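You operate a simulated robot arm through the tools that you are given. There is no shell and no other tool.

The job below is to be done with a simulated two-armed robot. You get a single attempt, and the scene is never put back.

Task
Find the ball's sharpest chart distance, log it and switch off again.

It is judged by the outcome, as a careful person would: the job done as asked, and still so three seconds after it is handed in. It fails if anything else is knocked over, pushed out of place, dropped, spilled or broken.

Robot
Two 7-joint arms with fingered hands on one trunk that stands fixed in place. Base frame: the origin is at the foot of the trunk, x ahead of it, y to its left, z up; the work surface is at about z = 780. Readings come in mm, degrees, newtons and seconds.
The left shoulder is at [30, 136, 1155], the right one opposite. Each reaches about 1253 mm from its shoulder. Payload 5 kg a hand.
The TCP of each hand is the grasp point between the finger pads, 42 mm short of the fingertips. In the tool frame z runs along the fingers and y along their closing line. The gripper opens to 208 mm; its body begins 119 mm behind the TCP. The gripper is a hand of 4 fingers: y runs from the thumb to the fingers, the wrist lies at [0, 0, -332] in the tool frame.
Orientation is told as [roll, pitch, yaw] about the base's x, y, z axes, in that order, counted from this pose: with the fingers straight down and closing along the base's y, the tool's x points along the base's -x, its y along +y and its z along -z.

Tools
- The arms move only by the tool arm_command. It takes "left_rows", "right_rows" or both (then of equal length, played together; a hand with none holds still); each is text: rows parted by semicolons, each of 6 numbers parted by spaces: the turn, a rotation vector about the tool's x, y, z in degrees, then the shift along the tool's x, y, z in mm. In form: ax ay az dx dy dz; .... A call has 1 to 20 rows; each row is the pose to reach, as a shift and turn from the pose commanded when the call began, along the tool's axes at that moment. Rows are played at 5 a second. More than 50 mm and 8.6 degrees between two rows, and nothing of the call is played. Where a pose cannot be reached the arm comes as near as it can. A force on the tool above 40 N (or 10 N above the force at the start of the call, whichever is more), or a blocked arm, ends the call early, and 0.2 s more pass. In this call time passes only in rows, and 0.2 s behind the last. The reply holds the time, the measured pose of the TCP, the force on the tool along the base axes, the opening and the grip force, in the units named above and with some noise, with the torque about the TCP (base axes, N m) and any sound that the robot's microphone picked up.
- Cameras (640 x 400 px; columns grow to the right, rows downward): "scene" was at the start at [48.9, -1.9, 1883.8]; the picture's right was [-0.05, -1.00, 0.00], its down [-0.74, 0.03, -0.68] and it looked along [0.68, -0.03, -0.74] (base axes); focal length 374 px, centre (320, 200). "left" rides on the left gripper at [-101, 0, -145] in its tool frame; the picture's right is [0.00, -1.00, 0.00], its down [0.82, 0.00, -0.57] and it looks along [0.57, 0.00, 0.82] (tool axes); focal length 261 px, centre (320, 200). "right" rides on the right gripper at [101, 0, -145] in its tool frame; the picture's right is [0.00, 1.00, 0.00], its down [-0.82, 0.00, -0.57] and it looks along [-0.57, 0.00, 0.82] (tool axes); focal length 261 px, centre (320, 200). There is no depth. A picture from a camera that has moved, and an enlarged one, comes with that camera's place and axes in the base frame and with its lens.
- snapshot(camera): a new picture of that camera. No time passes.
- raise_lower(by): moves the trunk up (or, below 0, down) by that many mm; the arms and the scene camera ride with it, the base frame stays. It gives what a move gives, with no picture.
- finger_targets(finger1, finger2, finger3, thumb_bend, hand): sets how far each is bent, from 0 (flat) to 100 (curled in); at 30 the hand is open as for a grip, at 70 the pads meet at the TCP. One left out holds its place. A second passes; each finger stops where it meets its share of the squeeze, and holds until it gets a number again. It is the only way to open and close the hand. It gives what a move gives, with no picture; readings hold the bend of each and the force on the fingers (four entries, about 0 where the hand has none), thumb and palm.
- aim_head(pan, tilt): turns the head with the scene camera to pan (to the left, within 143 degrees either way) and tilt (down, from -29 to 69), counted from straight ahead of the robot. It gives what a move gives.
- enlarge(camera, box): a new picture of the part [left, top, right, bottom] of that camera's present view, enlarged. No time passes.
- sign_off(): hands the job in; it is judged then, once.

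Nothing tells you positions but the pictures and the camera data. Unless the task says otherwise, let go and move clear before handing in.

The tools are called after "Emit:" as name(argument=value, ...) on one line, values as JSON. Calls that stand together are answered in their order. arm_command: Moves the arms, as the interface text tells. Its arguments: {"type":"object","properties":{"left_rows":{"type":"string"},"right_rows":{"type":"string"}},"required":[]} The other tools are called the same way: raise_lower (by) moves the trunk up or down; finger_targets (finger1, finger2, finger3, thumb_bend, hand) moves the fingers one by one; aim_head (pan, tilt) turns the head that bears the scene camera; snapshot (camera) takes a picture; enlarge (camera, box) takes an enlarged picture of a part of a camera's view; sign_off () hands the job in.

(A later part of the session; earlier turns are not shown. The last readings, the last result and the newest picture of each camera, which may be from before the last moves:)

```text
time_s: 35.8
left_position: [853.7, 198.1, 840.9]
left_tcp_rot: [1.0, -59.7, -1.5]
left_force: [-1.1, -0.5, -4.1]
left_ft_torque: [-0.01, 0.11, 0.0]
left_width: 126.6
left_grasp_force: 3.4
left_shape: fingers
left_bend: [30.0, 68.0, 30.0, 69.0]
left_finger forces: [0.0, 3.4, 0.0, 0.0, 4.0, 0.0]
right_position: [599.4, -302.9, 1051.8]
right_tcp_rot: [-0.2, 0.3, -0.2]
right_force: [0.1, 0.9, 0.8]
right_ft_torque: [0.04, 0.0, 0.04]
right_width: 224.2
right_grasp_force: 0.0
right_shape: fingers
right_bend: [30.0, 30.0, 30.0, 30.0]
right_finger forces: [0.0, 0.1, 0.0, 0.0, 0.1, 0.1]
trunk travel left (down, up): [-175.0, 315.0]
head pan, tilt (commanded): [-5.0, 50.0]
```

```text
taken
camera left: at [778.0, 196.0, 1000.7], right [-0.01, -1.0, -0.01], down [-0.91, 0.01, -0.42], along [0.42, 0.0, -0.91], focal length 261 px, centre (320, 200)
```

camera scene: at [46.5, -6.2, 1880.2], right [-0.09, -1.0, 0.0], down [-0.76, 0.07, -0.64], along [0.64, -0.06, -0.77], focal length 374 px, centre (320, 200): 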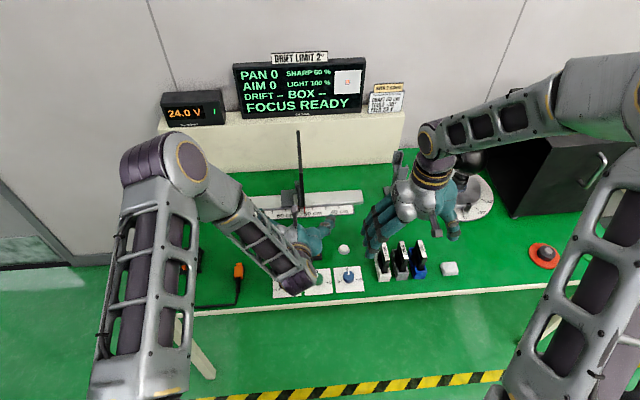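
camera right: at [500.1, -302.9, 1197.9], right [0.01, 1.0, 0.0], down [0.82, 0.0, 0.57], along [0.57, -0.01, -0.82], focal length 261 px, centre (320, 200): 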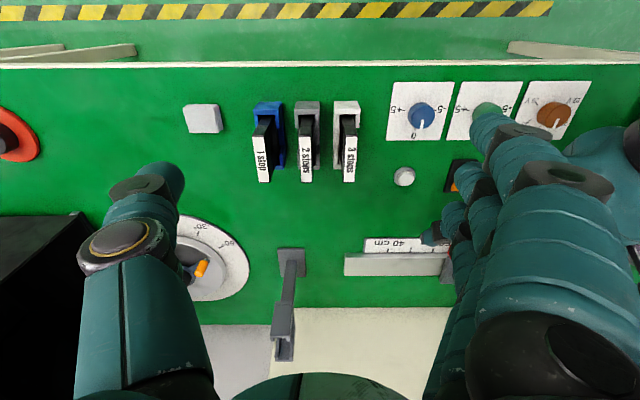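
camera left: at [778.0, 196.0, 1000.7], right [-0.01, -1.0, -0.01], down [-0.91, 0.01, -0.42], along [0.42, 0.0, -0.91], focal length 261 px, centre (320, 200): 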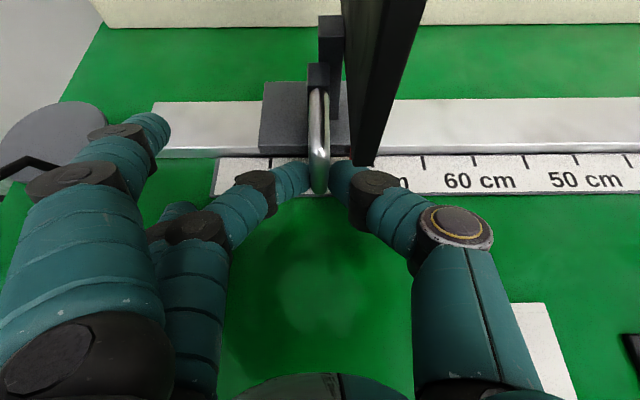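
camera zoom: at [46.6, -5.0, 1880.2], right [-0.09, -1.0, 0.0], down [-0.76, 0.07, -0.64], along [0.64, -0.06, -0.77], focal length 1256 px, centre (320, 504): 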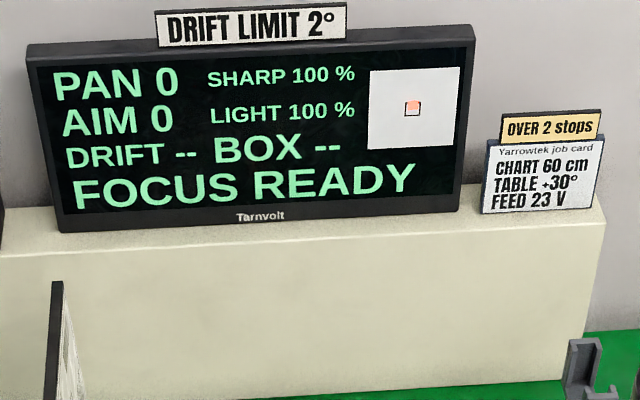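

SHARP is at 100 %. I'll carry on until it drops, so I can centre on the plateau.

Emit:
arm_command(left_rows="0 0 0 0 5 0; 0 0 0 0 10 0")

Emit:
enlarge(camera="scene", box=[225, 50, 415, 169])

Emit:
arm_command(left_rows="0 0 0 0 5 0; 0 0 0 0 10 0")

Emit:
enlarge(camera="scene", box=[225, 50, 415, 169])

Emit:
snapshot(camera="left")

```text
time_s: 36.4
left_position: [853.6, 207.4, 841.1]
left_tcp_rot: [1.0, -59.7, -1.5]
left_force: [-1.8, 0.4, -3.3]
left_ft_torque: [0.02, 0.1, 0.0]
left_width: 126.4
left_grasp_force: 3.6
left_shape: fingers
left_bend: [30.0, 68.0, 30.0, 69.0]
left_finger forces: [0.0, 3.5, 0.1, 0.1, 3.8, 0.0]
right_position: [599.8, -302.0, 1052.3]
right_tcp_rot: [-0.2, 0.4, -0.2]
right_force: [0.4, -0.8, 0.0]
right_ft_torque: [0.03, 0.0, 0.01]
right_width: 224.2
right_grasp_force: 0.1
right_shape: fingers
right_bend: [30.0, 30.0, 30.0, 30.0]
right_finger forces: [0.1, 0.0, 0.1, 0.0, 0.0, 0.1]
trunk travel left (down, up): [-175.0, 315.0]
head pan, tilt (commanded): [-5.0, 50.0]
```

```text
3.36 times, centred on (320, 110) of scene
camera zoom: at [46.5, -4.9, 1880.2], right [-0.09, -1.0, 0.0], down [-0.76, 0.07, -0.64], along [0.64, -0.06, -0.77], focal length 1256 px, centre (320, 504)
```

zoom: 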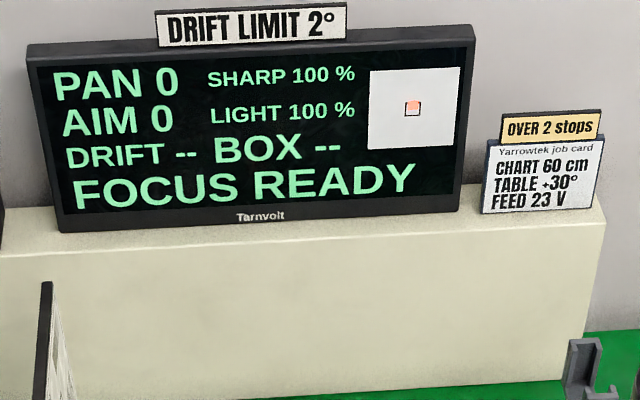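

```text
time_s: 37.0
left_position: [853.8, 217.0, 840.5]
left_tcp_rot: [1.0, -59.8, -1.5]
left_force: [-1.8, 0.2, -2.8]
left_ft_torque: [0.01, 0.08, -0.02]
left_width: 126.5
left_grasp_force: 4.1
left_shape: fingers
left_bend: [30.0, 68.0, 30.0, 69.0]
left_finger forces: [0.0, 3.4, 0.1, 0.1, 3.8, 0.0]
right_position: [599.3, -301.9, 1052.5]
right_tcp_rot: [-0.2, 0.4, -0.1]
right_force: [-0.2, 0.2, -0.1]
right_ft_torque: [-0.06, 0.01, -0.04]
right_width: 223.8
right_grasp_force: 0.0
right_shape: fingers
right_bend: [30.0, 30.0, 30.0, 30.0]
right_finger forces: [0.0, 0.0, 0.0, 0.0, 0.0, 0.0]
trunk travel left (down, up): [-175.0, 315.0]
head pan, tilt (commanded): [-5.0, 50.0]
```

```text
3.36 times, centred on (320, 110) of scene
camera zoom: at [46.3, -4.9, 1880.2], right [-0.09, -1.0, 0.0], down [-0.76, 0.07, -0.64], along [0.64, -0.06, -0.77], focal length 1256 px, centre (320, 504)
```

zoom: 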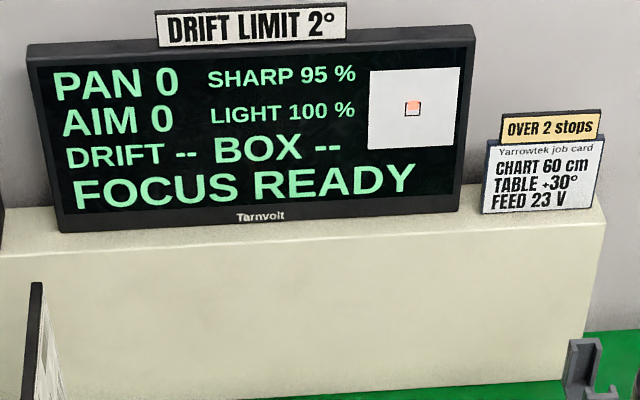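

```text
taken
camera left: at [778.2, 217.0, 1000.7], right [-0.01, -1.0, -0.01], down [-0.91, 0.01, -0.42], along [0.42, 0.0, -0.91], focal length 261 px, centre (320, 200)
```

left: 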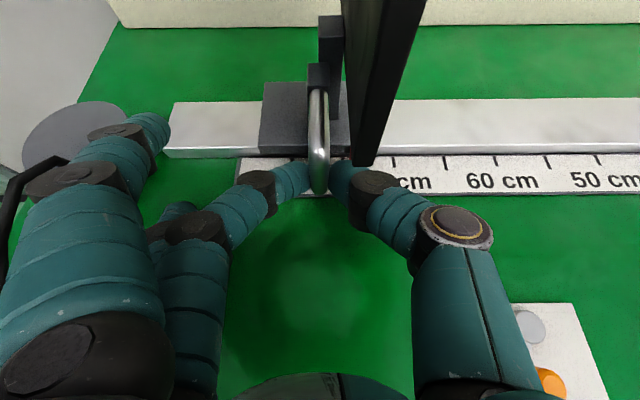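

SHARP dropped to 95 %, so the 100 % band spans roughly TCP y 180–212. I'll step back finely to pin down both edges and then centre.

Emit:
arm_command(left_rows="0 0 0 0 -2.5 0; 0 0 0 0 -5 0")

Emit:
enlarge(camera="scene", box=[225, 50, 415, 169])

Emit:
arm_command(left_rows="0 0 0 0 -1.5 0; 0 0 0 0 -3 0")

Emit:
enlarge(camera="scene", box=[225, 50, 415, 169])

```text
time_s: 37.6
left_position: [854.4, 212.4, 841.2]
left_tcp_rot: [0.9, -59.9, -1.6]
left_force: [-1.8, 1.3, -2.3]
left_ft_torque: [0.0, 0.08, 0.04]
left_width: 125.8
left_grasp_force: 3.7
left_shape: fingers
left_bend: [30.0, 68.0, 30.0, 69.0]
left_finger forces: [0.0, 4.0, 0.0, 0.0, 3.3, 0.0]
right_position: [599.7, -302.2, 1051.5]
right_tcp_rot: [-0.2, 0.2, -0.1]
right_force: [-0.7, -0.7, -0.1]
right_ft_torque: [0.04, -0.01, -0.01]
right_width: 224.1
right_grasp_force: 0.1
right_shape: fingers
right_bend: [30.0, 30.0, 30.0, 30.0]
right_finger forces: [0.0, 0.0, 0.0, 0.0, 0.0, 0.1]
trunk travel left (down, up): [-175.0, 315.0]
head pan, tilt (commanded): [-5.0, 50.0]
```

```text
3.36 times, centred on (320, 110) of scene
camera zoom: at [46.4, -5.0, 1880.2], right [-0.09, -1.0, 0.0], down [-0.76, 0.07, -0.64], along [0.64, -0.06, -0.77], focal length 1256 px, centre (320, 504)
```

zoom: 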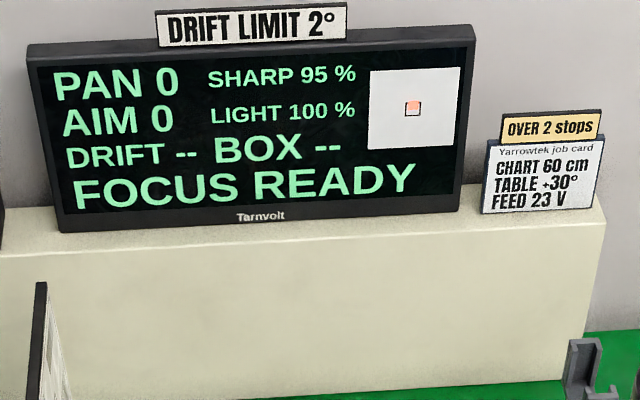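

```text
time_s: 38.2
left_position: [854.8, 208.8, 841.1]
left_tcp_rot: [1.0, -59.8, -1.5]
left_force: [-1.7, 1.3, -1.7]
left_ft_torque: [0.0, 0.04, 0.03]
left_width: 126.1
left_grasp_force: 3.2
left_shape: fingers
left_bend: [30.0, 68.0, 30.0, 69.0]
left_finger forces: [0.0, 3.9, 0.0, 0.0, 3.2, 0.0]
right_position: [598.2, -302.5, 1053.1]
right_tcp_rot: [-0.2, 0.2, -0.1]
right_force: [0.1, 0.1, 0.4]
right_ft_torque: [0.0, -0.03, -0.03]
right_width: 224.3
right_grasp_force: 0.0
right_shape: fingers
right_bend: [30.0, 30.0, 30.0, 30.0]
right_finger forces: [0.1, 0.0, 0.0, 0.1, 0.0, 0.0]
trunk travel left (down, up): [-175.0, 315.0]
head pan, tilt (commanded): [-5.0, 50.0]
```

```text
3.36 times, centred on (320, 110) of scene
camera zoom: at [46.4, -4.8, 1880.2], right [-0.09, -1.0, 0.0], down [-0.76, 0.07, -0.64], along [0.64, -0.06, -0.77], focal length 1256 px, centre (320, 504)
```

zoom: 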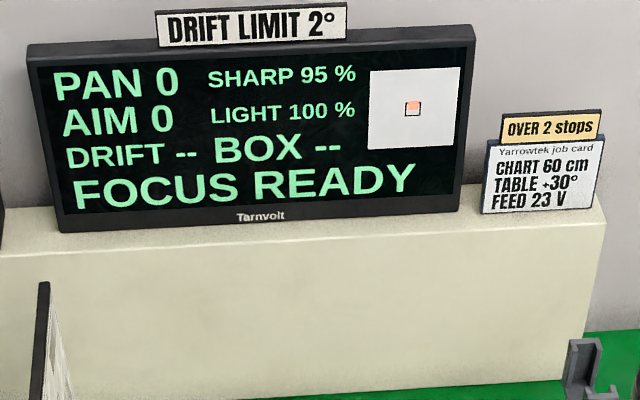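

Emit:
arm_command(left_rows="0 0 0 0 -1 0; 0 0 0 0 -2 0")

Emit:
enlarge(camera="scene", box=[225, 50, 415, 169])

Emit:
enlarge(camera="left", box=[240, 100, 440, 225])

Emit:
arm_command(left_rows="0 0 0 0 -1 0; 0 0 0 0 -2 0")

Emit:
enlarge(camera="scene", box=[225, 50, 415, 169])

```text
time_s: 38.8
left_position: [854.8, 208.0, 841.3]
left_tcp_rot: [1.2, -59.9, -1.6]
left_force: [-0.8, 1.5, -2.7]
left_ft_torque: [0.02, 0.06, 0.06]
left_width: 126.1
left_grasp_force: 3.4
left_shape: fingers
left_bend: [30.0, 68.0, 30.0, 69.0]
left_finger forces: [0.1, 4.0, 0.1, 0.1, 3.1, 0.0]
right_position: [599.1, -302.1, 1052.2]
right_tcp_rot: [-0.2, 0.3, 0.0]
right_force: [-0.2, -0.6, -0.4]
right_ft_torque: [0.02, 0.02, -0.05]
right_width: 224.0
right_grasp_force: 0.0
right_shape: fingers
right_bend: [30.0, 30.0, 30.0, 30.0]
right_finger forces: [0.0, 0.0, 0.1, 0.1, 0.0, 0.0]
trunk travel left (down, up): [-175.0, 315.0]
head pan, tilt (commanded): [-5.0, 50.0]
```

```text
3.36 times, centred on (320, 110) of scene
camera zoom: at [46.4, -4.9, 1880.2], right [-0.09, -1.0, 0.0], down [-0.76, 0.07, -0.64], along [0.64, -0.06, -0.77], focal length 1256 px, centre (320, 504)
```

zoom: 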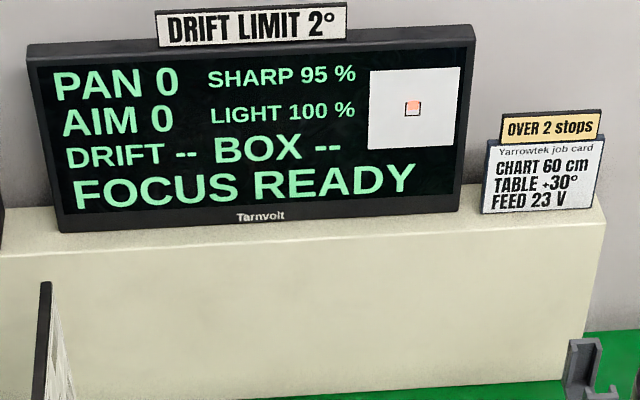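

```text
3.20 times, centred on (340, 162) of left
camera zoom: at [778.2, 206.5, 1000.6], right [-0.01, -1.0, -0.01], down [-0.91, 0.01, -0.42], along [0.42, 0.0, -0.91], focal length 834 px, centre (256, 320)
```

zoom: 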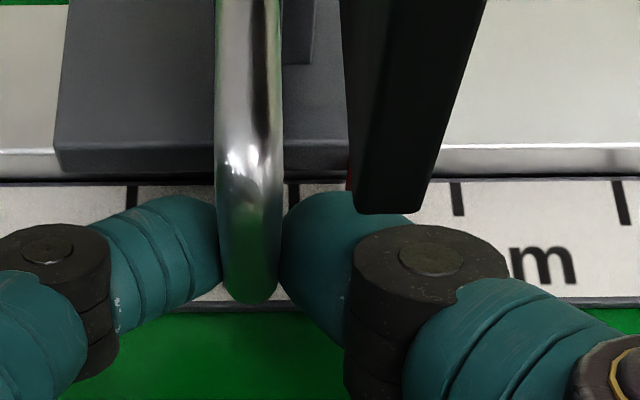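

```text
time_s: 39.4
left_position: [853.5, 204.5, 842.1]
left_tcp_rot: [1.0, -59.8, -1.4]
left_force: [-1.2, 1.3, -3.2]
left_ft_torque: [0.03, 0.08, 0.06]
left_width: 125.7
left_grasp_force: 3.7
left_shape: fingers
left_bend: [30.0, 68.0, 30.0, 69.0]
left_finger forces: [0.1, 3.8, 0.1, 0.0, 3.2, 0.0]
right_position: [597.9, -302.5, 1052.9]
right_tcp_rot: [-0.2, 0.3, -0.1]
right_force: [-0.4, -0.4, 1.0]
right_ft_torque: [-0.03, 0.01, -0.02]
right_width: 224.2
right_grasp_force: 0.0
right_shape: fingers
right_bend: [30.0, 30.0, 30.0, 30.0]
right_finger forces: [0.1, 0.0, 0.0, 0.0, 0.0, 0.0]
trunk travel left (down, up): [-175.0, 315.0]
head pan, tilt (commanded): [-5.0, 50.0]
```

```text
3.36 times, centred on (320, 110) of scene
camera zoom: at [46.5, -4.8, 1880.2], right [-0.09, -1.0, 0.0], down [-0.76, 0.07, -0.64], along [0.64, -0.06, -0.77], focal length 1256 px, centre (320, 504)
```

zoom: 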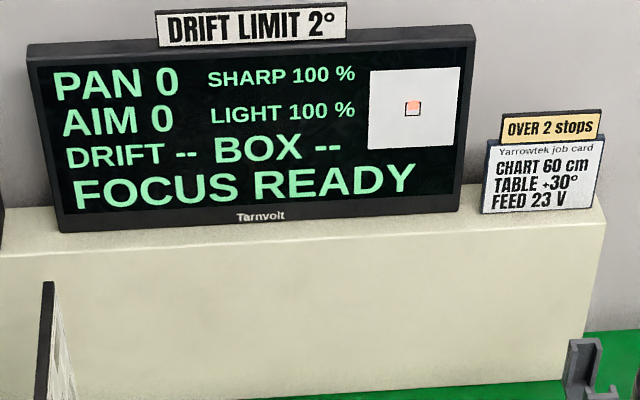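

The upper edge in this direction is at command offset of about 199. Now I'll look for the lower edge, moving the same way.

Emit:
arm_command(left_rows="0 0 0 0 -6 0; 0 0 0 0 -12 0; 0 0 0 0 -18 0")

Emit:
enlarge(camera="scene", box=[225, 50, 415, 169])

Emit:
arm_command(left_rows="0 0 0 0 -1.5 0; 0 0 0 0 -3 0")

Emit:
enlarge(camera="scene", box=[225, 50, 415, 169])

Emit:
arm_command(left_rows="0 0 0 0 -1 0; 0 0 0 0 -2 0")

Emit:
enlarge(camera="scene", box=[225, 50, 415, 169])

```text
time_s: 40.2
left_position: [853.5, 186.1, 841.4]
left_tcp_rot: [1.1, -59.8, -1.6]
left_force: [0.3, 0.5, -1.6]
left_ft_torque: [0.03, 0.03, 0.05]
left_width: 125.9
left_grasp_force: 3.2
left_shape: fingers
left_bend: [30.0, 68.0, 30.0, 69.0]
left_finger forces: [0.0, 3.8, 0.0, 0.0, 3.3, 0.0]
right_position: [598.7, -302.8, 1052.7]
right_tcp_rot: [-0.2, 0.2, 0.0]
right_force: [-0.2, -0.3, -0.4]
right_ft_torque: [-0.02, 0.01, 0.01]
right_width: 224.3
right_grasp_force: 0.1
right_shape: fingers
right_bend: [30.0, 30.0, 30.0, 30.0]
right_finger forces: [0.0, 0.0, 0.0, 0.1, 0.0, 0.1]
trunk travel left (down, up): [-175.0, 315.0]
head pan, tilt (commanded): [-5.0, 50.0]
```

```text
3.36 times, centred on (320, 110) of scene
camera zoom: at [46.5, -5.3, 1880.2], right [-0.09, -1.0, 0.0], down [-0.76, 0.07, -0.64], along [0.64, -0.06, -0.77], focal length 1256 px, centre (320, 504)
```

zoom: 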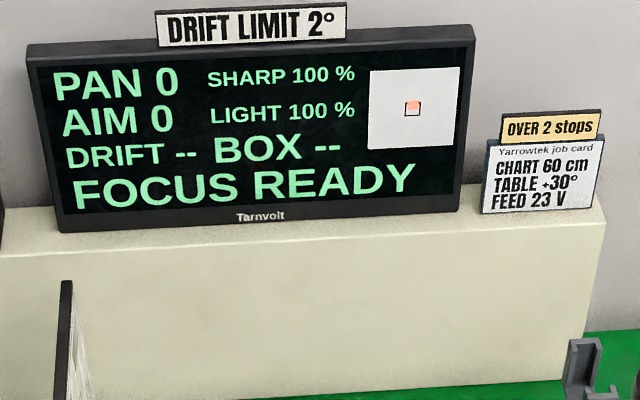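

```text
time_s: 40.8
left_position: [853.0, 183.5, 841.0]
left_tcp_rot: [1.0, -59.9, -1.5]
left_force: [0.7, 0.7, -0.1]
left_ft_torque: [0.0, -0.05, 0.0]
left_width: 125.9
left_grasp_force: 3.4
left_shape: fingers
left_bend: [30.0, 68.0, 30.0, 69.0]
left_finger forces: [0.0, 4.2, 0.2, 0.0, 3.3, 0.0]
right_position: [599.8, -302.2, 1051.4]
right_tcp_rot: [-0.1, 0.2, -0.2]
right_force: [-0.3, -0.8, 0.2]
right_ft_torque: [-0.03, -0.01, 0.0]
right_width: 224.0
right_grasp_force: 0.1
right_shape: fingers
right_bend: [30.0, 30.0, 30.0, 30.0]
right_finger forces: [0.1, 0.0, 0.1, 0.0, 0.0, 0.0]
trunk travel left (down, up): [-175.0, 315.0]
head pan, tilt (commanded): [-5.0, 50.0]
```

```text
3.36 times, centred on (320, 110) of scene
camera zoom: at [46.4, -4.9, 1880.2], right [-0.09, -1.0, 0.0], down [-0.76, 0.07, -0.64], along [0.64, -0.06, -0.77], focal length 1256 px, centre (320, 504)
```

zoom: 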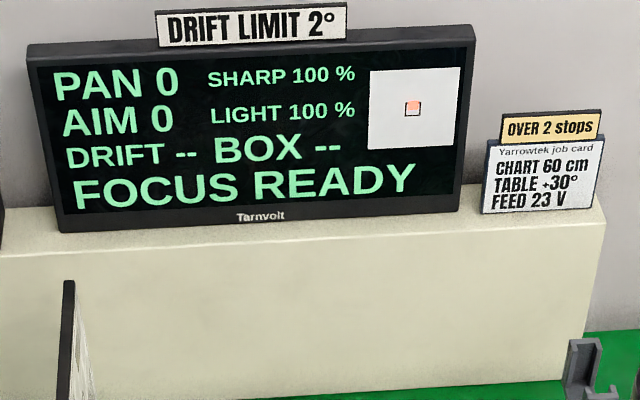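

```text
time_s: 41.4
left_position: [853.4, 180.5, 841.4]
left_tcp_rot: [1.0, -59.8, -1.5]
left_force: [0.2, 1.1, 0.5]
left_ft_torque: [0.04, -0.02, 0.05]
left_width: 125.6
left_grasp_force: 3.4
left_shape: fingers
left_bend: [30.0, 68.0, 30.0, 69.0]
left_finger forces: [0.0, 4.1, 0.0, 0.0, 3.2, 0.0]
right_position: [598.7, -302.1, 1051.4]
right_tcp_rot: [-0.2, 0.3, -0.2]
right_force: [-0.1, -0.1, 0.1]
right_ft_torque: [-0.02, 0.01, -0.01]
right_width: 224.1
right_grasp_force: 0.1
right_shape: fingers
right_bend: [30.0, 30.0, 30.0, 30.0]
right_finger forces: [0.1, 0.1, 0.1, 0.0, 0.1, 0.0]
trunk travel left (down, up): [-175.0, 315.0]
head pan, tilt (commanded): [-5.0, 50.0]
```

```text
3.36 times, centred on (320, 110) of scene
camera zoom: at [46.3, -5.0, 1880.2], right [-0.09, -1.0, 0.0], down [-0.76, 0.07, -0.64], along [0.64, -0.06, -0.77], focal length 1256 px, centre (320, 504)
```

zoom: 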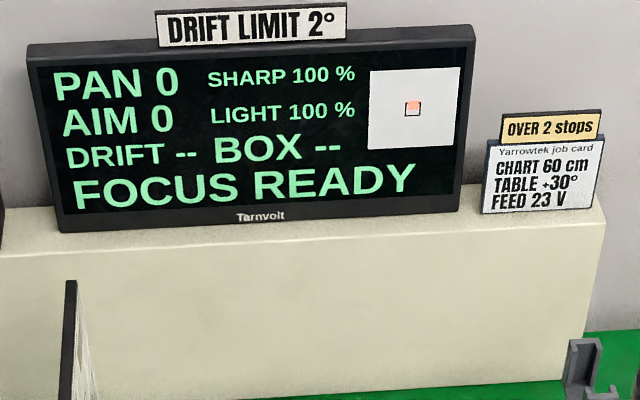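

Emit:
arm_command(left_rows="0 0 0 0 -1 0; 0 0 0 0 -2 0")

Emit:
enlarge(camera="scene", box=[225, 50, 415, 169])

Emit:
arm_command(left_rows="0 0 0 0 -1 0; 0 0 0 0 -2 0")

Emit:
enlarge(camera="scene", box=[225, 50, 415, 169])

```text
time_s: 42.0
left_position: [854.7, 180.1, 840.7]
left_tcp_rot: [0.9, -60.0, -1.6]
left_force: [1.7, 1.3, 1.1]
left_ft_torque: [0.02, -0.03, 0.06]
left_width: 125.8
left_grasp_force: 3.7
left_shape: fingers
left_bend: [30.0, 68.0, 30.0, 69.0]
left_finger forces: [0.1, 4.2, 0.0, 0.1, 3.2, 0.0]
right_position: [600.0, -301.7, 1051.6]
right_tcp_rot: [-0.1, 0.2, -0.1]
right_force: [-0.2, -0.7, 0.9]
right_ft_torque: [-0.02, -0.01, 0.01]
right_width: 224.1
right_grasp_force: 0.2
right_shape: fingers
right_bend: [30.0, 30.0, 30.0, 30.0]
right_finger forces: [0.1, 0.1, 0.0, 0.0, 0.0, 0.1]
trunk travel left (down, up): [-175.0, 315.0]
head pan, tilt (commanded): [-5.0, 50.0]
```

```text
3.36 times, centred on (320, 110) of scene
camera zoom: at [46.3, -4.9, 1880.2], right [-0.09, -1.0, 0.0], down [-0.76, 0.07, -0.64], along [0.64, -0.06, -0.77], focal length 1256 px, centre (320, 504)
```

zoom: 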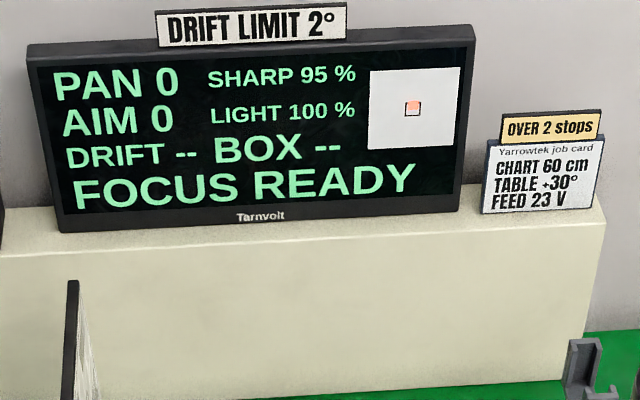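

```text
time_s: 42.6
left_position: [854.0, 178.0, 842.5]
left_tcp_rot: [1.1, -59.8, -1.5]
left_force: [1.6, 1.3, 0.5]
left_ft_torque: [0.06, -0.01, 0.03]
left_width: 125.9
left_grasp_force: 3.6
left_shape: fingers
left_bend: [30.0, 68.0, 30.0, 69.0]
left_finger forces: [0.0, 4.2, 0.0, 0.0, 3.1, 0.0]
right_position: [599.1, -302.5, 1052.6]
right_tcp_rot: [-0.2, 0.3, -0.1]
right_force: [-0.6, -0.3, -0.1]
right_ft_torque: [0.01, -0.01, 0.02]
right_width: 223.9
right_grasp_force: 0.0
right_shape: fingers
right_bend: [30.0, 30.0, 30.0, 30.0]
right_finger forces: [0.0, 0.1, 0.0, 0.1, 0.0, 0.0]
trunk travel left (down, up): [-175.0, 315.0]
head pan, tilt (commanded): [-5.0, 50.0]
```

```text
3.36 times, centred on (320, 110) of scene
camera zoom: at [46.4, -4.9, 1880.2], right [-0.09, -1.0, 0.0], down [-0.76, 0.07, -0.64], along [0.64, -0.06, -0.77], focal length 1256 px, centre (320, 504)
```

zoom: 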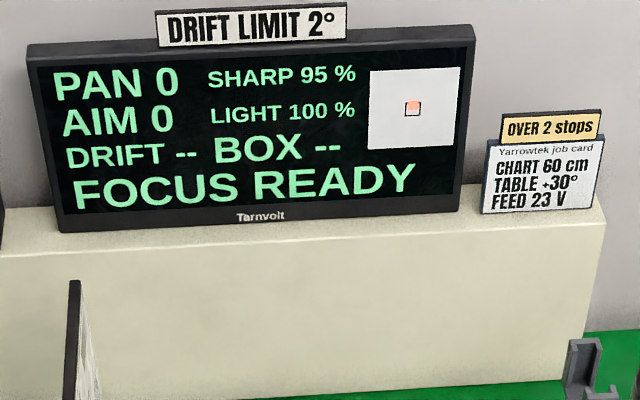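

The band in this direction runs from about 174 to 199, so its centre is about 186.5. I'll go past it and come back in the same direction to land on the centre.

Emit:
arm_command(left_rows="0 0 0 0 8 0; 0 0 0 0 16 0; 0 0 0 0 25 0; 0 0 0 0 20 0; 0 0 0 0 15.5 0")

Emit:
enlarge(camera="scene", box=[225, 50, 415, 169])

Emit:
enlarge(camera="left", box=[240, 100, 440, 225])

Emit:
snapshot(camera="scene")

```text
time_s: 43.8
left_position: [854.5, 193.1, 842.2]
left_tcp_rot: [1.0, -59.9, -1.5]
left_force: [0.5, 0.9, 0.6]
left_ft_torque: [0.06, 0.0, 0.02]
left_width: 125.4
left_grasp_force: 3.5
left_shape: fingers
left_bend: [30.0, 68.0, 30.0, 69.0]
left_finger forces: [0.1, 3.9, 0.1, 0.0, 3.5, 0.1]
right_position: [599.3, -302.3, 1052.1]
right_tcp_rot: [-0.2, 0.3, -0.1]
right_force: [-0.1, -0.4, 0.0]
right_ft_torque: [-0.01, -0.02, 0.02]
right_width: 224.3
right_grasp_force: 0.1
right_shape: fingers
right_bend: [30.0, 30.0, 30.0, 30.0]
right_finger forces: [0.0, 0.0, 0.1, 0.0, 0.0, 0.0]
trunk travel left (down, up): [-175.0, 315.0]
head pan, tilt (commanded): [-5.0, 50.0]
```

```text
3.36 times, centred on (320, 110) of scene
camera zoom: at [46.3, -4.8, 1880.2], right [-0.09, -1.0, 0.0], down [-0.76, 0.07, -0.64], along [0.64, -0.06, -0.77], focal length 1256 px, centre (320, 504)
```

zoom: 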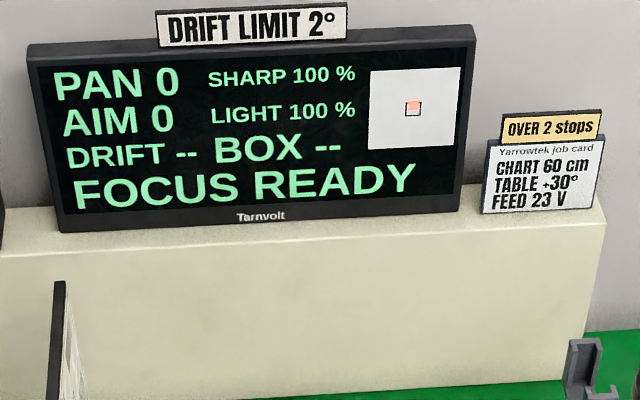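

```text
3.20 times, centred on (340, 162) of left
camera zoom: at [778.1, 193.0, 1000.5], right [-0.01, -1.0, 0.0], down [-0.91, 0.01, -0.42], along [0.42, 0.0, -0.91], focal length 834 px, centre (256, 320)
```

zoom: 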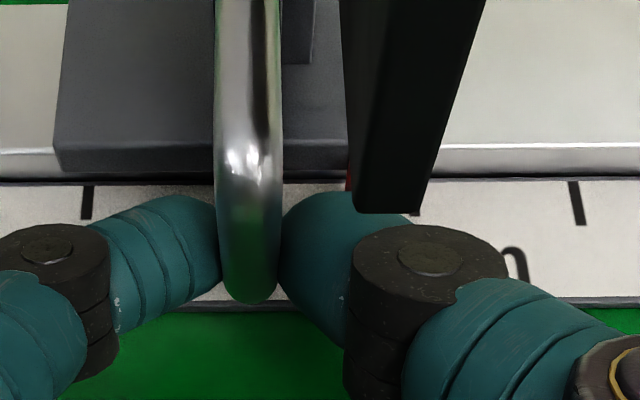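

```text
taken
camera scene: at [46.3, -4.8, 1880.2], right [-0.09, -1.0, 0.0], down [-0.76, 0.07, -0.64], along [0.64, -0.06, -0.77], focal length 374 px, centre (320, 200)
```

scene: 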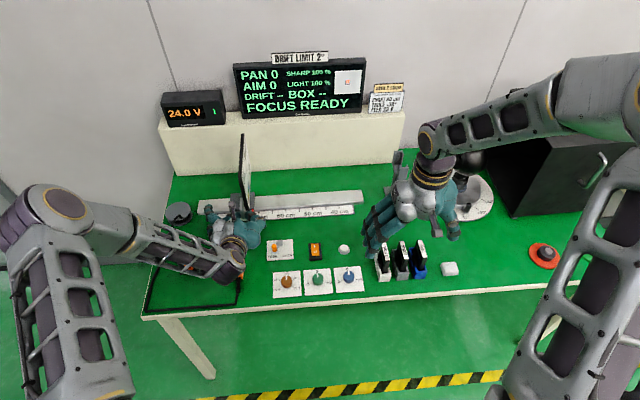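

SHARP reads 100 % with the chart at about 71.5–72 cm. Before releasing, I'll check which control is the log button: the white one near the rocker, or the red and green pucks on the right.

Emit:
enlarge(camera="scene", box=[500, 220, 640, 308])

Emit:
snapshot(camera="right")

Emit:
enlarge(camera="right", box=[0, 80, 240, 230])

Emit:
enlarge(camera="right", box=[340, 70, 600, 232])

```text
4.55 times, centred on (570, 264) of scene
camera zoom: at [46.3, -4.8, 1880.2], right [-0.09, -1.0, 0.0], down [-0.76, 0.07, -0.64], along [0.64, -0.06, -0.77], focal length 1699 px, centre (-816, -91)
```

zoom: 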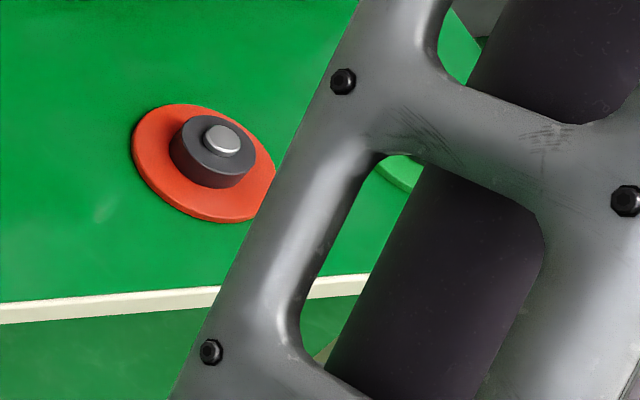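

```text
taken
camera right: at [499.9, -302.2, 1198.3], right [0.01, 1.0, 0.0], down [0.82, 0.0, 0.57], along [0.57, -0.01, -0.82], focal length 261 px, centre (320, 200)
```

right: 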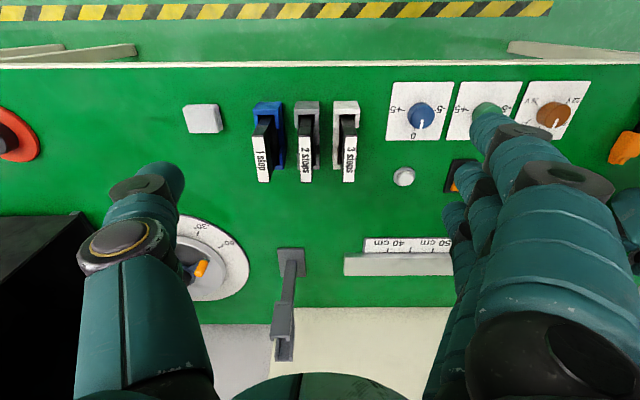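

```text
2.67 times, centred on (120, 155) of right
camera zoom: at [499.9, -302.2, 1198.3], right [0.01, 1.0, 0.0], down [0.82, 0.0, 0.57], along [0.57, -0.01, -0.82], focal length 695 px, centre (853, 320)
```

zoom: 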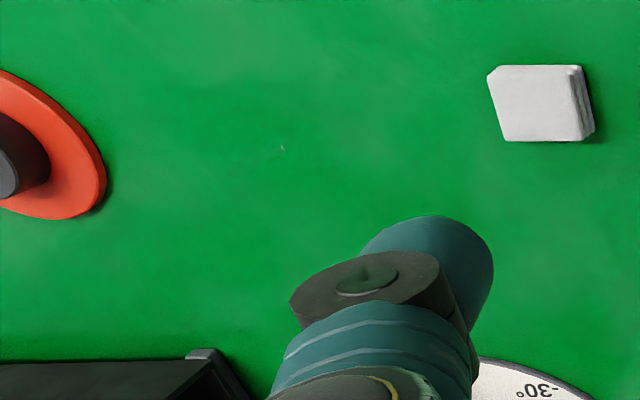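

```text
2.46 times, centred on (470, 151) of right
camera zoom: at [499.9, -302.2, 1198.3], right [0.01, 1.0, 0.0], down [0.82, 0.0, 0.57], along [0.57, -0.01, -0.82], focal length 642 px, centre (-49, 321)
```

zoom: 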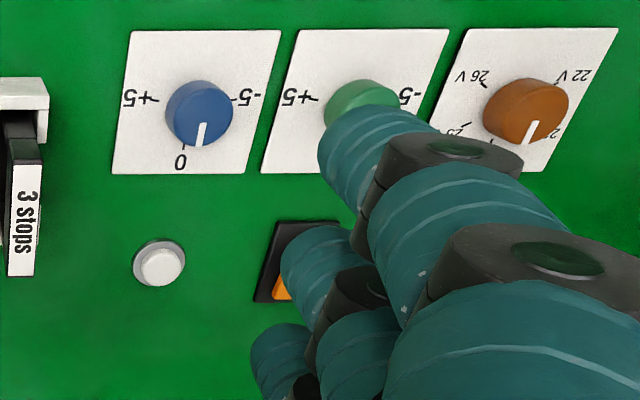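

The red and green pucks look like parking mounts for balls, so the white button by the rocker is the log button. I'll release the handle gently and check that SHARP holds.

Emit:
finger_targets(hand="left", finger2=60, thumb_bend=60)

Emit:
finger_targets(hand="left", finger2=35, thumb_bend=35)

Emit:
snapshot(camera="left")

Emit:
enlarge(camera="scene", box=[225, 50, 415, 169])

```text
time_s: 44.8
left_position: [855.3, 193.6, 840.7]
left_tcp_rot: [1.0, -59.9, -1.5]
left_force: [0.4, 0.6, -0.8]
left_ft_torque: [0.03, 0.04, -0.03]
left_width: 145.7
left_grasp_force: 0.1
left_shape: fingers
left_bend: [30.0, 60.0, 30.0, 60.0]
left_finger forces: [0.0, 0.0, 0.1, 0.0, 0.0, 0.0]
right_position: [599.3, -301.6, 1051.4]
right_tcp_rot: [-0.2, 0.3, -0.1]
right_force: [-0.3, 0.0, -0.5]
right_ft_torque: [0.0, 0.01, 0.04]
right_width: 224.0
right_grasp_force: 0.0
right_shape: fingers
right_bend: [30.0, 30.0, 30.0, 30.0]
right_finger forces: [0.1, 0.0, 0.1, 0.1, 0.1, 0.0]
trunk travel left (down, up): [-175.0, 315.0]
head pan, tilt (commanded): [-5.0, 50.0]
```

```text
time_s: 45.8
left_position: [854.1, 193.1, 841.8]
left_tcp_rot: [1.0, -59.8, -1.5]
left_force: [-0.3, -0.5, 0.7]
left_ft_torque: [-0.04, 0.03, 0.02]
left_width: 211.0
left_grasp_force: 0.1
left_shape: fingers
left_bend: [30.0, 35.0, 30.0, 35.0]
left_finger forces: [0.1, 0.1, 0.1, 0.0, 0.0, 0.0]
right_position: [600.5, -301.5, 1053.0]
right_tcp_rot: [-0.1, 0.2, -0.1]
right_force: [-0.1, 0.3, 0.8]
right_ft_torque: [0.04, -0.01, 0.01]
right_width: 224.2
right_grasp_force: 0.0
right_shape: fingers
right_bend: [30.0, 30.0, 30.0, 30.0]
right_finger forces: [0.1, 0.0, 0.0, 0.0, 0.0, 0.0]
trunk travel left (down, up): [-175.0, 315.0]
head pan, tilt (commanded): [-5.0, 50.0]
```

```text
taken
camera left: at [778.2, 192.8, 1000.5], right [-0.01, -1.0, -0.01], down [-0.91, 0.01, -0.42], along [0.42, 0.0, -0.91], focal length 261 px, centre (320, 200)
```

left: 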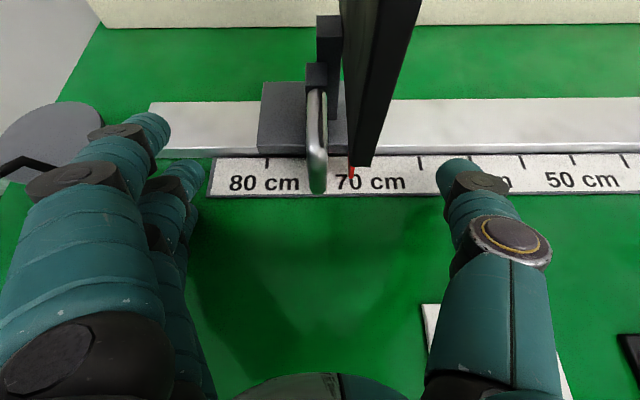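

```text
3.36 times, centred on (320, 110) of scene
camera zoom: at [46.3, -5.0, 1880.2], right [-0.09, -1.0, 0.0], down [-0.76, 0.07, -0.64], along [0.64, -0.06, -0.77], focal length 1256 px, centre (320, 504)
```

zoom: 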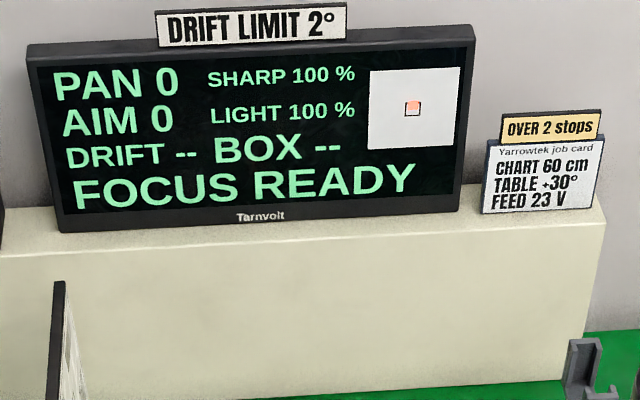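

SHARP holds at 100 % with the hand off, and the pointer reads about 72 cm. I'll back the left hand straight out and park it upright to the left.

Emit:
arm_command(left_rows="0 0 0 0 0 -15; 0 0 0 0 0 -35; 0 0 0 0 0 -55; 0 0 0 0 0 -75")

Emit:
arm_command(left_rows="0 7 0 -20 19.5 -15.5; 0 14 0 -40 39 -31; 0 21 0 -60 58.5 -46.5; 0 28.5 0 -80 78 -62; 0 36 0 -100 97.5 -77.5; 0 44 0 -120 117 -93; 0 52 0 -140 136.5 -108.5; 0 60 0 -159 156 -124")

Emit:
snapshot(camera="scene")

```text
time_s: 46.8
left_position: [789.2, 193.5, 880.2]
left_tcp_rot: [1.0, -59.9, -1.5]
left_force: [-0.4, 0.1, 0.7]
left_ft_torque: [0.0, 0.01, -0.02]
left_width: 211.0
left_grasp_force: 0.0
left_shape: fingers
left_bend: [30.0, 35.0, 30.0, 35.0]
left_finger forces: [0.1, 0.0, 0.0, 0.0, 0.0, 0.0]
right_position: [598.8, -302.2, 1052.0]
right_tcp_rot: [-0.2, 0.3, -0.2]
right_force: [-0.1, -0.8, -0.2]
right_ft_torque: [0.02, -0.04, 0.0]
right_width: 223.8
right_grasp_force: 0.1
right_shape: fingers
right_bend: [30.0, 30.0, 30.0, 30.0]
right_finger forces: [0.1, 0.0, 0.1, 0.0, 0.1, 0.1]
trunk travel left (down, up): [-175.0, 315.0]
head pan, tilt (commanded): [-5.0, 50.0]
```

```text
time_s: 48.6
left_position: [765.4, 350.7, 1077.8]
left_tcp_rot: [0.5, 0.4, -0.6]
left_force: [0.8, 1.6, -2.6]
left_ft_torque: [-0.27, 0.11, 0.03]
left_width: 211.7
left_grasp_force: 0.0
left_shape: fingers
left_bend: [30.0, 35.0, 30.0, 35.0]
left_finger forces: [0.1, 0.0, 0.1, 0.0, 0.1, 0.0]
right_position: [602.3, -299.0, 1051.2]
right_tcp_rot: [-0.3, 0.3, -0.1]
right_force: [1.4, 1.6, 0.2]
right_ft_torque: [-0.3, 0.15, 0.01]
right_width: 224.1
right_grasp_force: 0.2
right_shape: fingers
right_bend: [30.0, 30.0, 30.0, 30.0]
right_finger forces: [0.1, 0.0, 0.2, 0.1, 0.0, 0.0]
trunk travel left (down, up): [-175.0, 315.0]
head pan, tilt (commanded): [-5.0, 50.0]
```

```text
taken
camera scene: at [49.7, -0.6, 1879.9], right [-0.09, -1.0, 0.0], down [-0.76, 0.06, -0.64], along [0.64, -0.06, -0.77], focal length 374 px, centre (320, 200)
```

scene: 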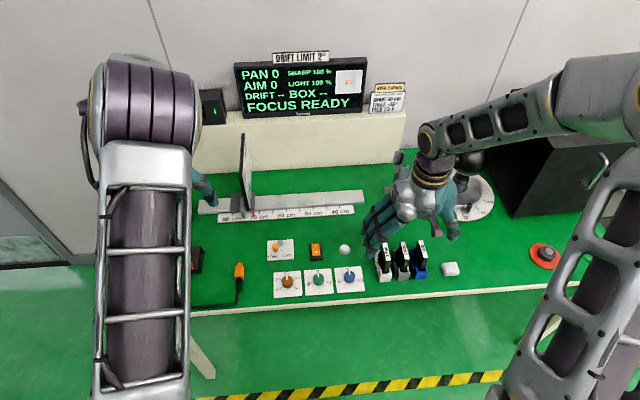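

The left arm is clear and SHARP is still 100 %. Now I'll shape the right hand into the pressing tip and bring it above the white button.

Emit:
finger_targets(hand="right", finger1=100, finger2=70, finger3=100, thumb_bend=70)

Emit:
arm_command(right_rows="0 0 0 -15 25 12; 0 0 0 -35 50 30; 0 0 0 -60 76 50; 0 0 0 -85 101 72; 0 0 0 -110 127 96; 0 0 0 -135 149 121")

Emit:
snapshot(camera="right")

Emit:
enlarge(camera="scene", box=[280, 190, 420, 278])

Emit:
snapshot(camera="scene")

```text
time_s: 49.6
left_position: [762.4, 348.8, 1079.1]
left_tcp_rot: [0.5, 0.2, -0.5]
left_force: [0.2, 0.6, -0.1]
left_ft_torque: [-0.04, 0.01, -0.02]
left_width: 211.5
left_grasp_force: 0.1
left_shape: fingers
left_bend: [30.0, 35.0, 30.0, 35.0]
left_finger forces: [0.1, 0.0, 0.0, 0.0, 0.1, 0.0]
right_position: [598.5, -301.7, 1052.0]
right_tcp_rot: [-0.2, 0.3, -0.1]
right_force: [-0.2, 0.3, 0.0]
right_ft_torque: [-0.04, 0.0, 0.01]
right_width: 71.5
right_grasp_force: 0.1
right_shape: fingers
right_bend: [100.0, 70.0, 100.0, 70.0]
right_finger forces: [0.0, 0.1, 0.0, 0.0, 0.1, 0.1]
trunk travel left (down, up): [-175.0, 315.0]
head pan, tilt (commanded): [-5.0, 50.0]
```

```text
time_s: 51.0
left_position: [763.6, 347.7, 1078.2]
left_tcp_rot: [0.5, 0.1, -0.7]
left_force: [0.5, -0.3, -0.5]
left_ft_torque: [-0.03, 0.09, -0.02]
left_width: 211.6
left_grasp_force: 0.1
left_shape: fingers
left_bend: [30.0, 35.0, 30.0, 35.0]
left_finger forces: [0.0, 0.1, 0.0, 0.0, 0.1, 0.0]
right_position: [735.9, -154.0, 930.7]
right_tcp_rot: [-0.3, 0.2, -0.1]
right_force: [1.1, -0.1, 0.7]
right_ft_torque: [0.05, 0.14, 0.03]
right_width: 71.7
right_grasp_force: 0.1
right_shape: fingers
right_bend: [100.0, 70.0, 100.0, 70.0]
right_finger forces: [0.0, 0.1, 0.1, 0.0, 0.0, 0.1]
trunk travel left (down, up): [-175.0, 315.0]
head pan, tilt (commanded): [-5.0, 50.0]
```

```text
taken
camera right: at [636.5, -154.0, 1076.2], right [0.01, 1.0, 0.0], down [0.82, -0.01, 0.57], along [0.57, -0.01, -0.82], focal length 261 px, centre (320, 200)
```

right: 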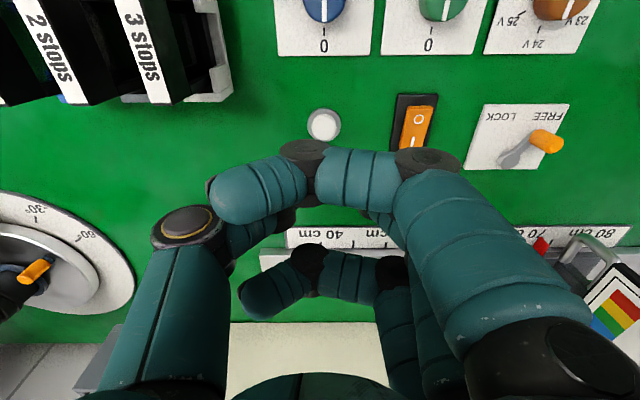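

```text
4.55 times, centred on (350, 234) of scene
camera zoom: at [48.3, -4.3, 1880.1], right [-0.09, -1.0, 0.0], down [-0.76, 0.07, -0.64], along [0.64, -0.06, -0.77], focal length 1699 px, centre (184, 46)
```

zoom: 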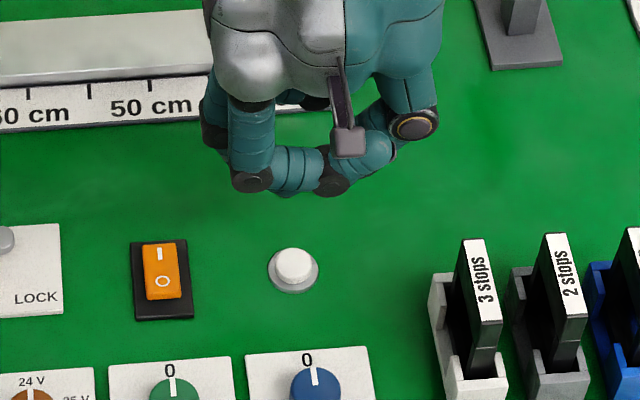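

```text
taken
camera scene: at [48.3, -4.3, 1880.1], right [-0.09, -1.0, 0.0], down [-0.76, 0.07, -0.64], along [0.64, -0.06, -0.77], focal length 374 px, centre (320, 200)
```

scene: 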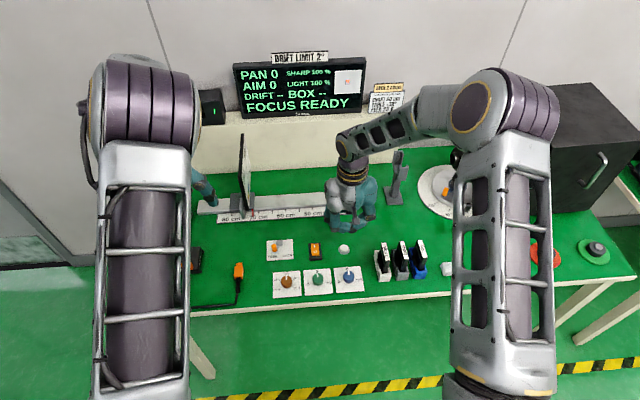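

The button is at about (733, -152). I'll descend onto it.

Emit:
arm_command(right_rows="0 0 0 1 -1 30; 0 0 0 2 -2 55; 0 0 0 2.5 -2.5 75; 0 0 0 2.5 -2.5 82")

Emit:
enlarge(camera="scene", box=[280, 190, 420, 278])

Emit:
arm_command(right_rows="0 0 0 0 0 3; 0 0 0 0 0 6; 0 0 0 0 0 9; 0 0 0 0 0 11")

Emit:
enlarge(camera="scene", box=[150, 40, 420, 209])

Emit:
enlarge(camera="scene", box=[280, 190, 420, 278])

```text
time_s: 52.0
left_position: [764.2, 348.1, 1080.8]
left_tcp_rot: [0.6, 0.1, -0.7]
left_force: [-0.2, 0.0, -0.1]
left_ft_torque: [0.0, -0.05, 0.0]
left_width: 211.6
left_grasp_force: 0.1
left_shape: fingers
left_bend: [30.0, 35.0, 30.0, 35.0]
left_finger forces: [0.0, 0.0, 0.1, 0.0, 0.0, 0.0]
right_position: [732.1, -156.8, 847.2]
right_tcp_rot: [-0.2, 0.3, -0.2]
right_force: [0.0, -0.1, 0.4]
right_ft_torque: [0.01, -0.02, -0.02]
right_width: 71.6
right_grasp_force: 0.0
right_shape: fingers
right_bend: [100.0, 70.0, 100.0, 70.0]
right_finger forces: [0.0, 0.0, 0.1, 0.0, 0.0, 0.1]
trunk travel left (down, up): [-175.0, 315.0]
head pan, tilt (commanded): [-5.0, 50.0]
```

```text
4.55 times, centred on (350, 234) of scene
camera zoom: at [46.1, -5.0, 1880.3], right [-0.09, -1.0, 0.0], down [-0.76, 0.07, -0.64], along [0.64, -0.06, -0.77], focal length 1699 px, centre (184, 46)
```

zoom: 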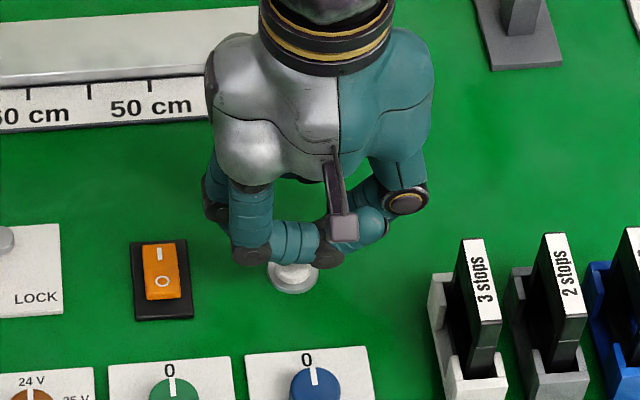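

```text
time_s: 53.0
left_position: [763.7, 348.2, 1079.4]
left_tcp_rot: [0.5, 0.1, -0.7]
left_force: [-0.7, -0.1, 0.0]
left_ft_torque: [0.02, 0.01, 0.0]
left_width: 211.5
left_grasp_force: 0.0
left_shape: fingers
left_bend: [30.0, 35.0, 30.0, 35.0]
left_finger forces: [0.0, 0.0, 0.0, 0.0, 0.0, 0.0]
right_position: [731.3, -155.5, 836.8]
right_tcp_rot: [-0.2, 0.3, -0.2]
right_force: [-0.1, -0.5, 0.1]
right_ft_torque: [0.01, -0.03, 0.02]
right_width: 71.2
right_grasp_force: 0.3
right_shape: fingers
right_bend: [100.0, 70.0, 100.0, 70.0]
right_finger forces: [0.0, 0.1, 0.0, 0.0, 0.1, 0.0]
trunk travel left (down, up): [-175.0, 315.0]
head pan, tilt (commanded): [-5.0, 50.0]
```

```text
2.37 times, centred on (285, 124) of scene
camera zoom: at [46.3, -5.0, 1880.2], right [-0.09, -1.0, 0.0], down [-0.76, 0.07, -0.64], along [0.64, -0.06, -0.77], focal length 884 px, centre (403, 379)
```

zoom: 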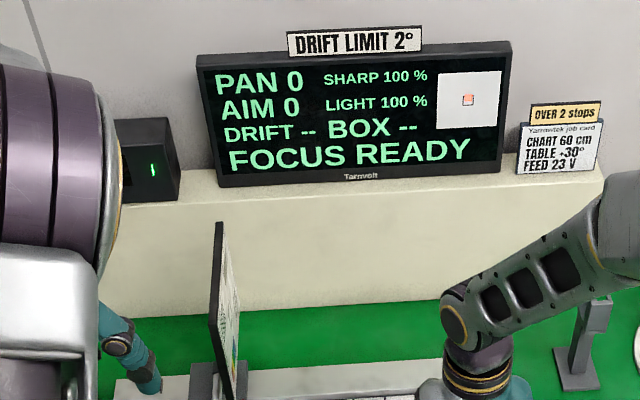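

```text
4.55 times, centred on (350, 234) of scene
camera zoom: at [46.3, -5.0, 1880.2], right [-0.09, -1.0, 0.0], down [-0.76, 0.07, -0.64], along [0.64, -0.06, -0.77], focal length 1699 px, centre (184, 46)
```

zoom: 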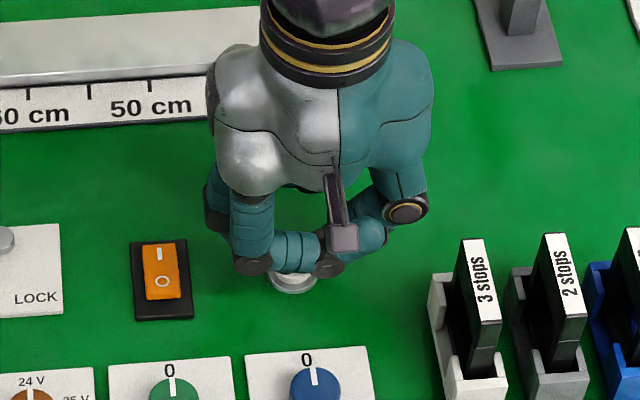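

There is no contact yet, so I'll keep going down in small steps.

Emit:
arm_command(right_rows="0 0 0 0 0 2; 0 0 0 0 0 4; 0 0 0 0 0 6; 0 0 0 0 0 8")

Emit:
enlarge(camera="scene", box=[150, 40, 420, 209])

```text
time_s: 54.0
left_position: [761.7, 348.9, 1080.5]
left_tcp_rot: [0.5, 0.1, -0.6]
left_force: [-0.6, 0.3, 0.2]
left_ft_torque: [0.03, -0.01, -0.01]
left_width: 211.5
left_grasp_force: 0.1
left_shape: fingers
left_bend: [30.0, 35.0, 30.0, 35.0]
left_finger forces: [0.0, 0.0, 0.0, 0.0, 0.0, 0.0]
right_position: [732.1, -156.5, 829.5]
right_tcp_rot: [0.0, 0.2, -0.1]
right_force: [-2.5, 5.0, 15.7]
right_ft_torque: [0.3, 0.04, 0.04]
right_width: 71.5
right_grasp_force: 7.8
right_shape: fingers
right_bend: [100.0, 71.0, 100.0, 70.0]
right_finger forces: [0.0, 15.8, 0.0, 0.1, 0.0, 0.0]
trunk travel left (down, up): [-175.0, 315.0]
head pan, tilt (commanded): [-5.0, 50.0]
heard: click
```

```text
2.37 times, centred on (285, 124) of scene
camera zoom: at [44.9, -4.3, 1880.4], right [-0.09, -1.0, 0.0], down [-0.76, 0.07, -0.64], along [0.64, -0.06, -0.77], focal length 884 px, centre (403, 379)
```

zoom: 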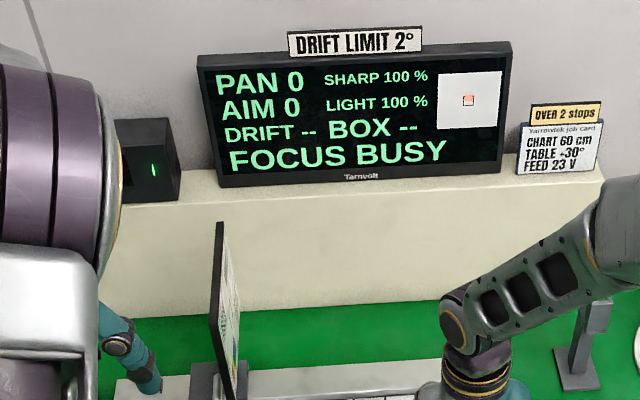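

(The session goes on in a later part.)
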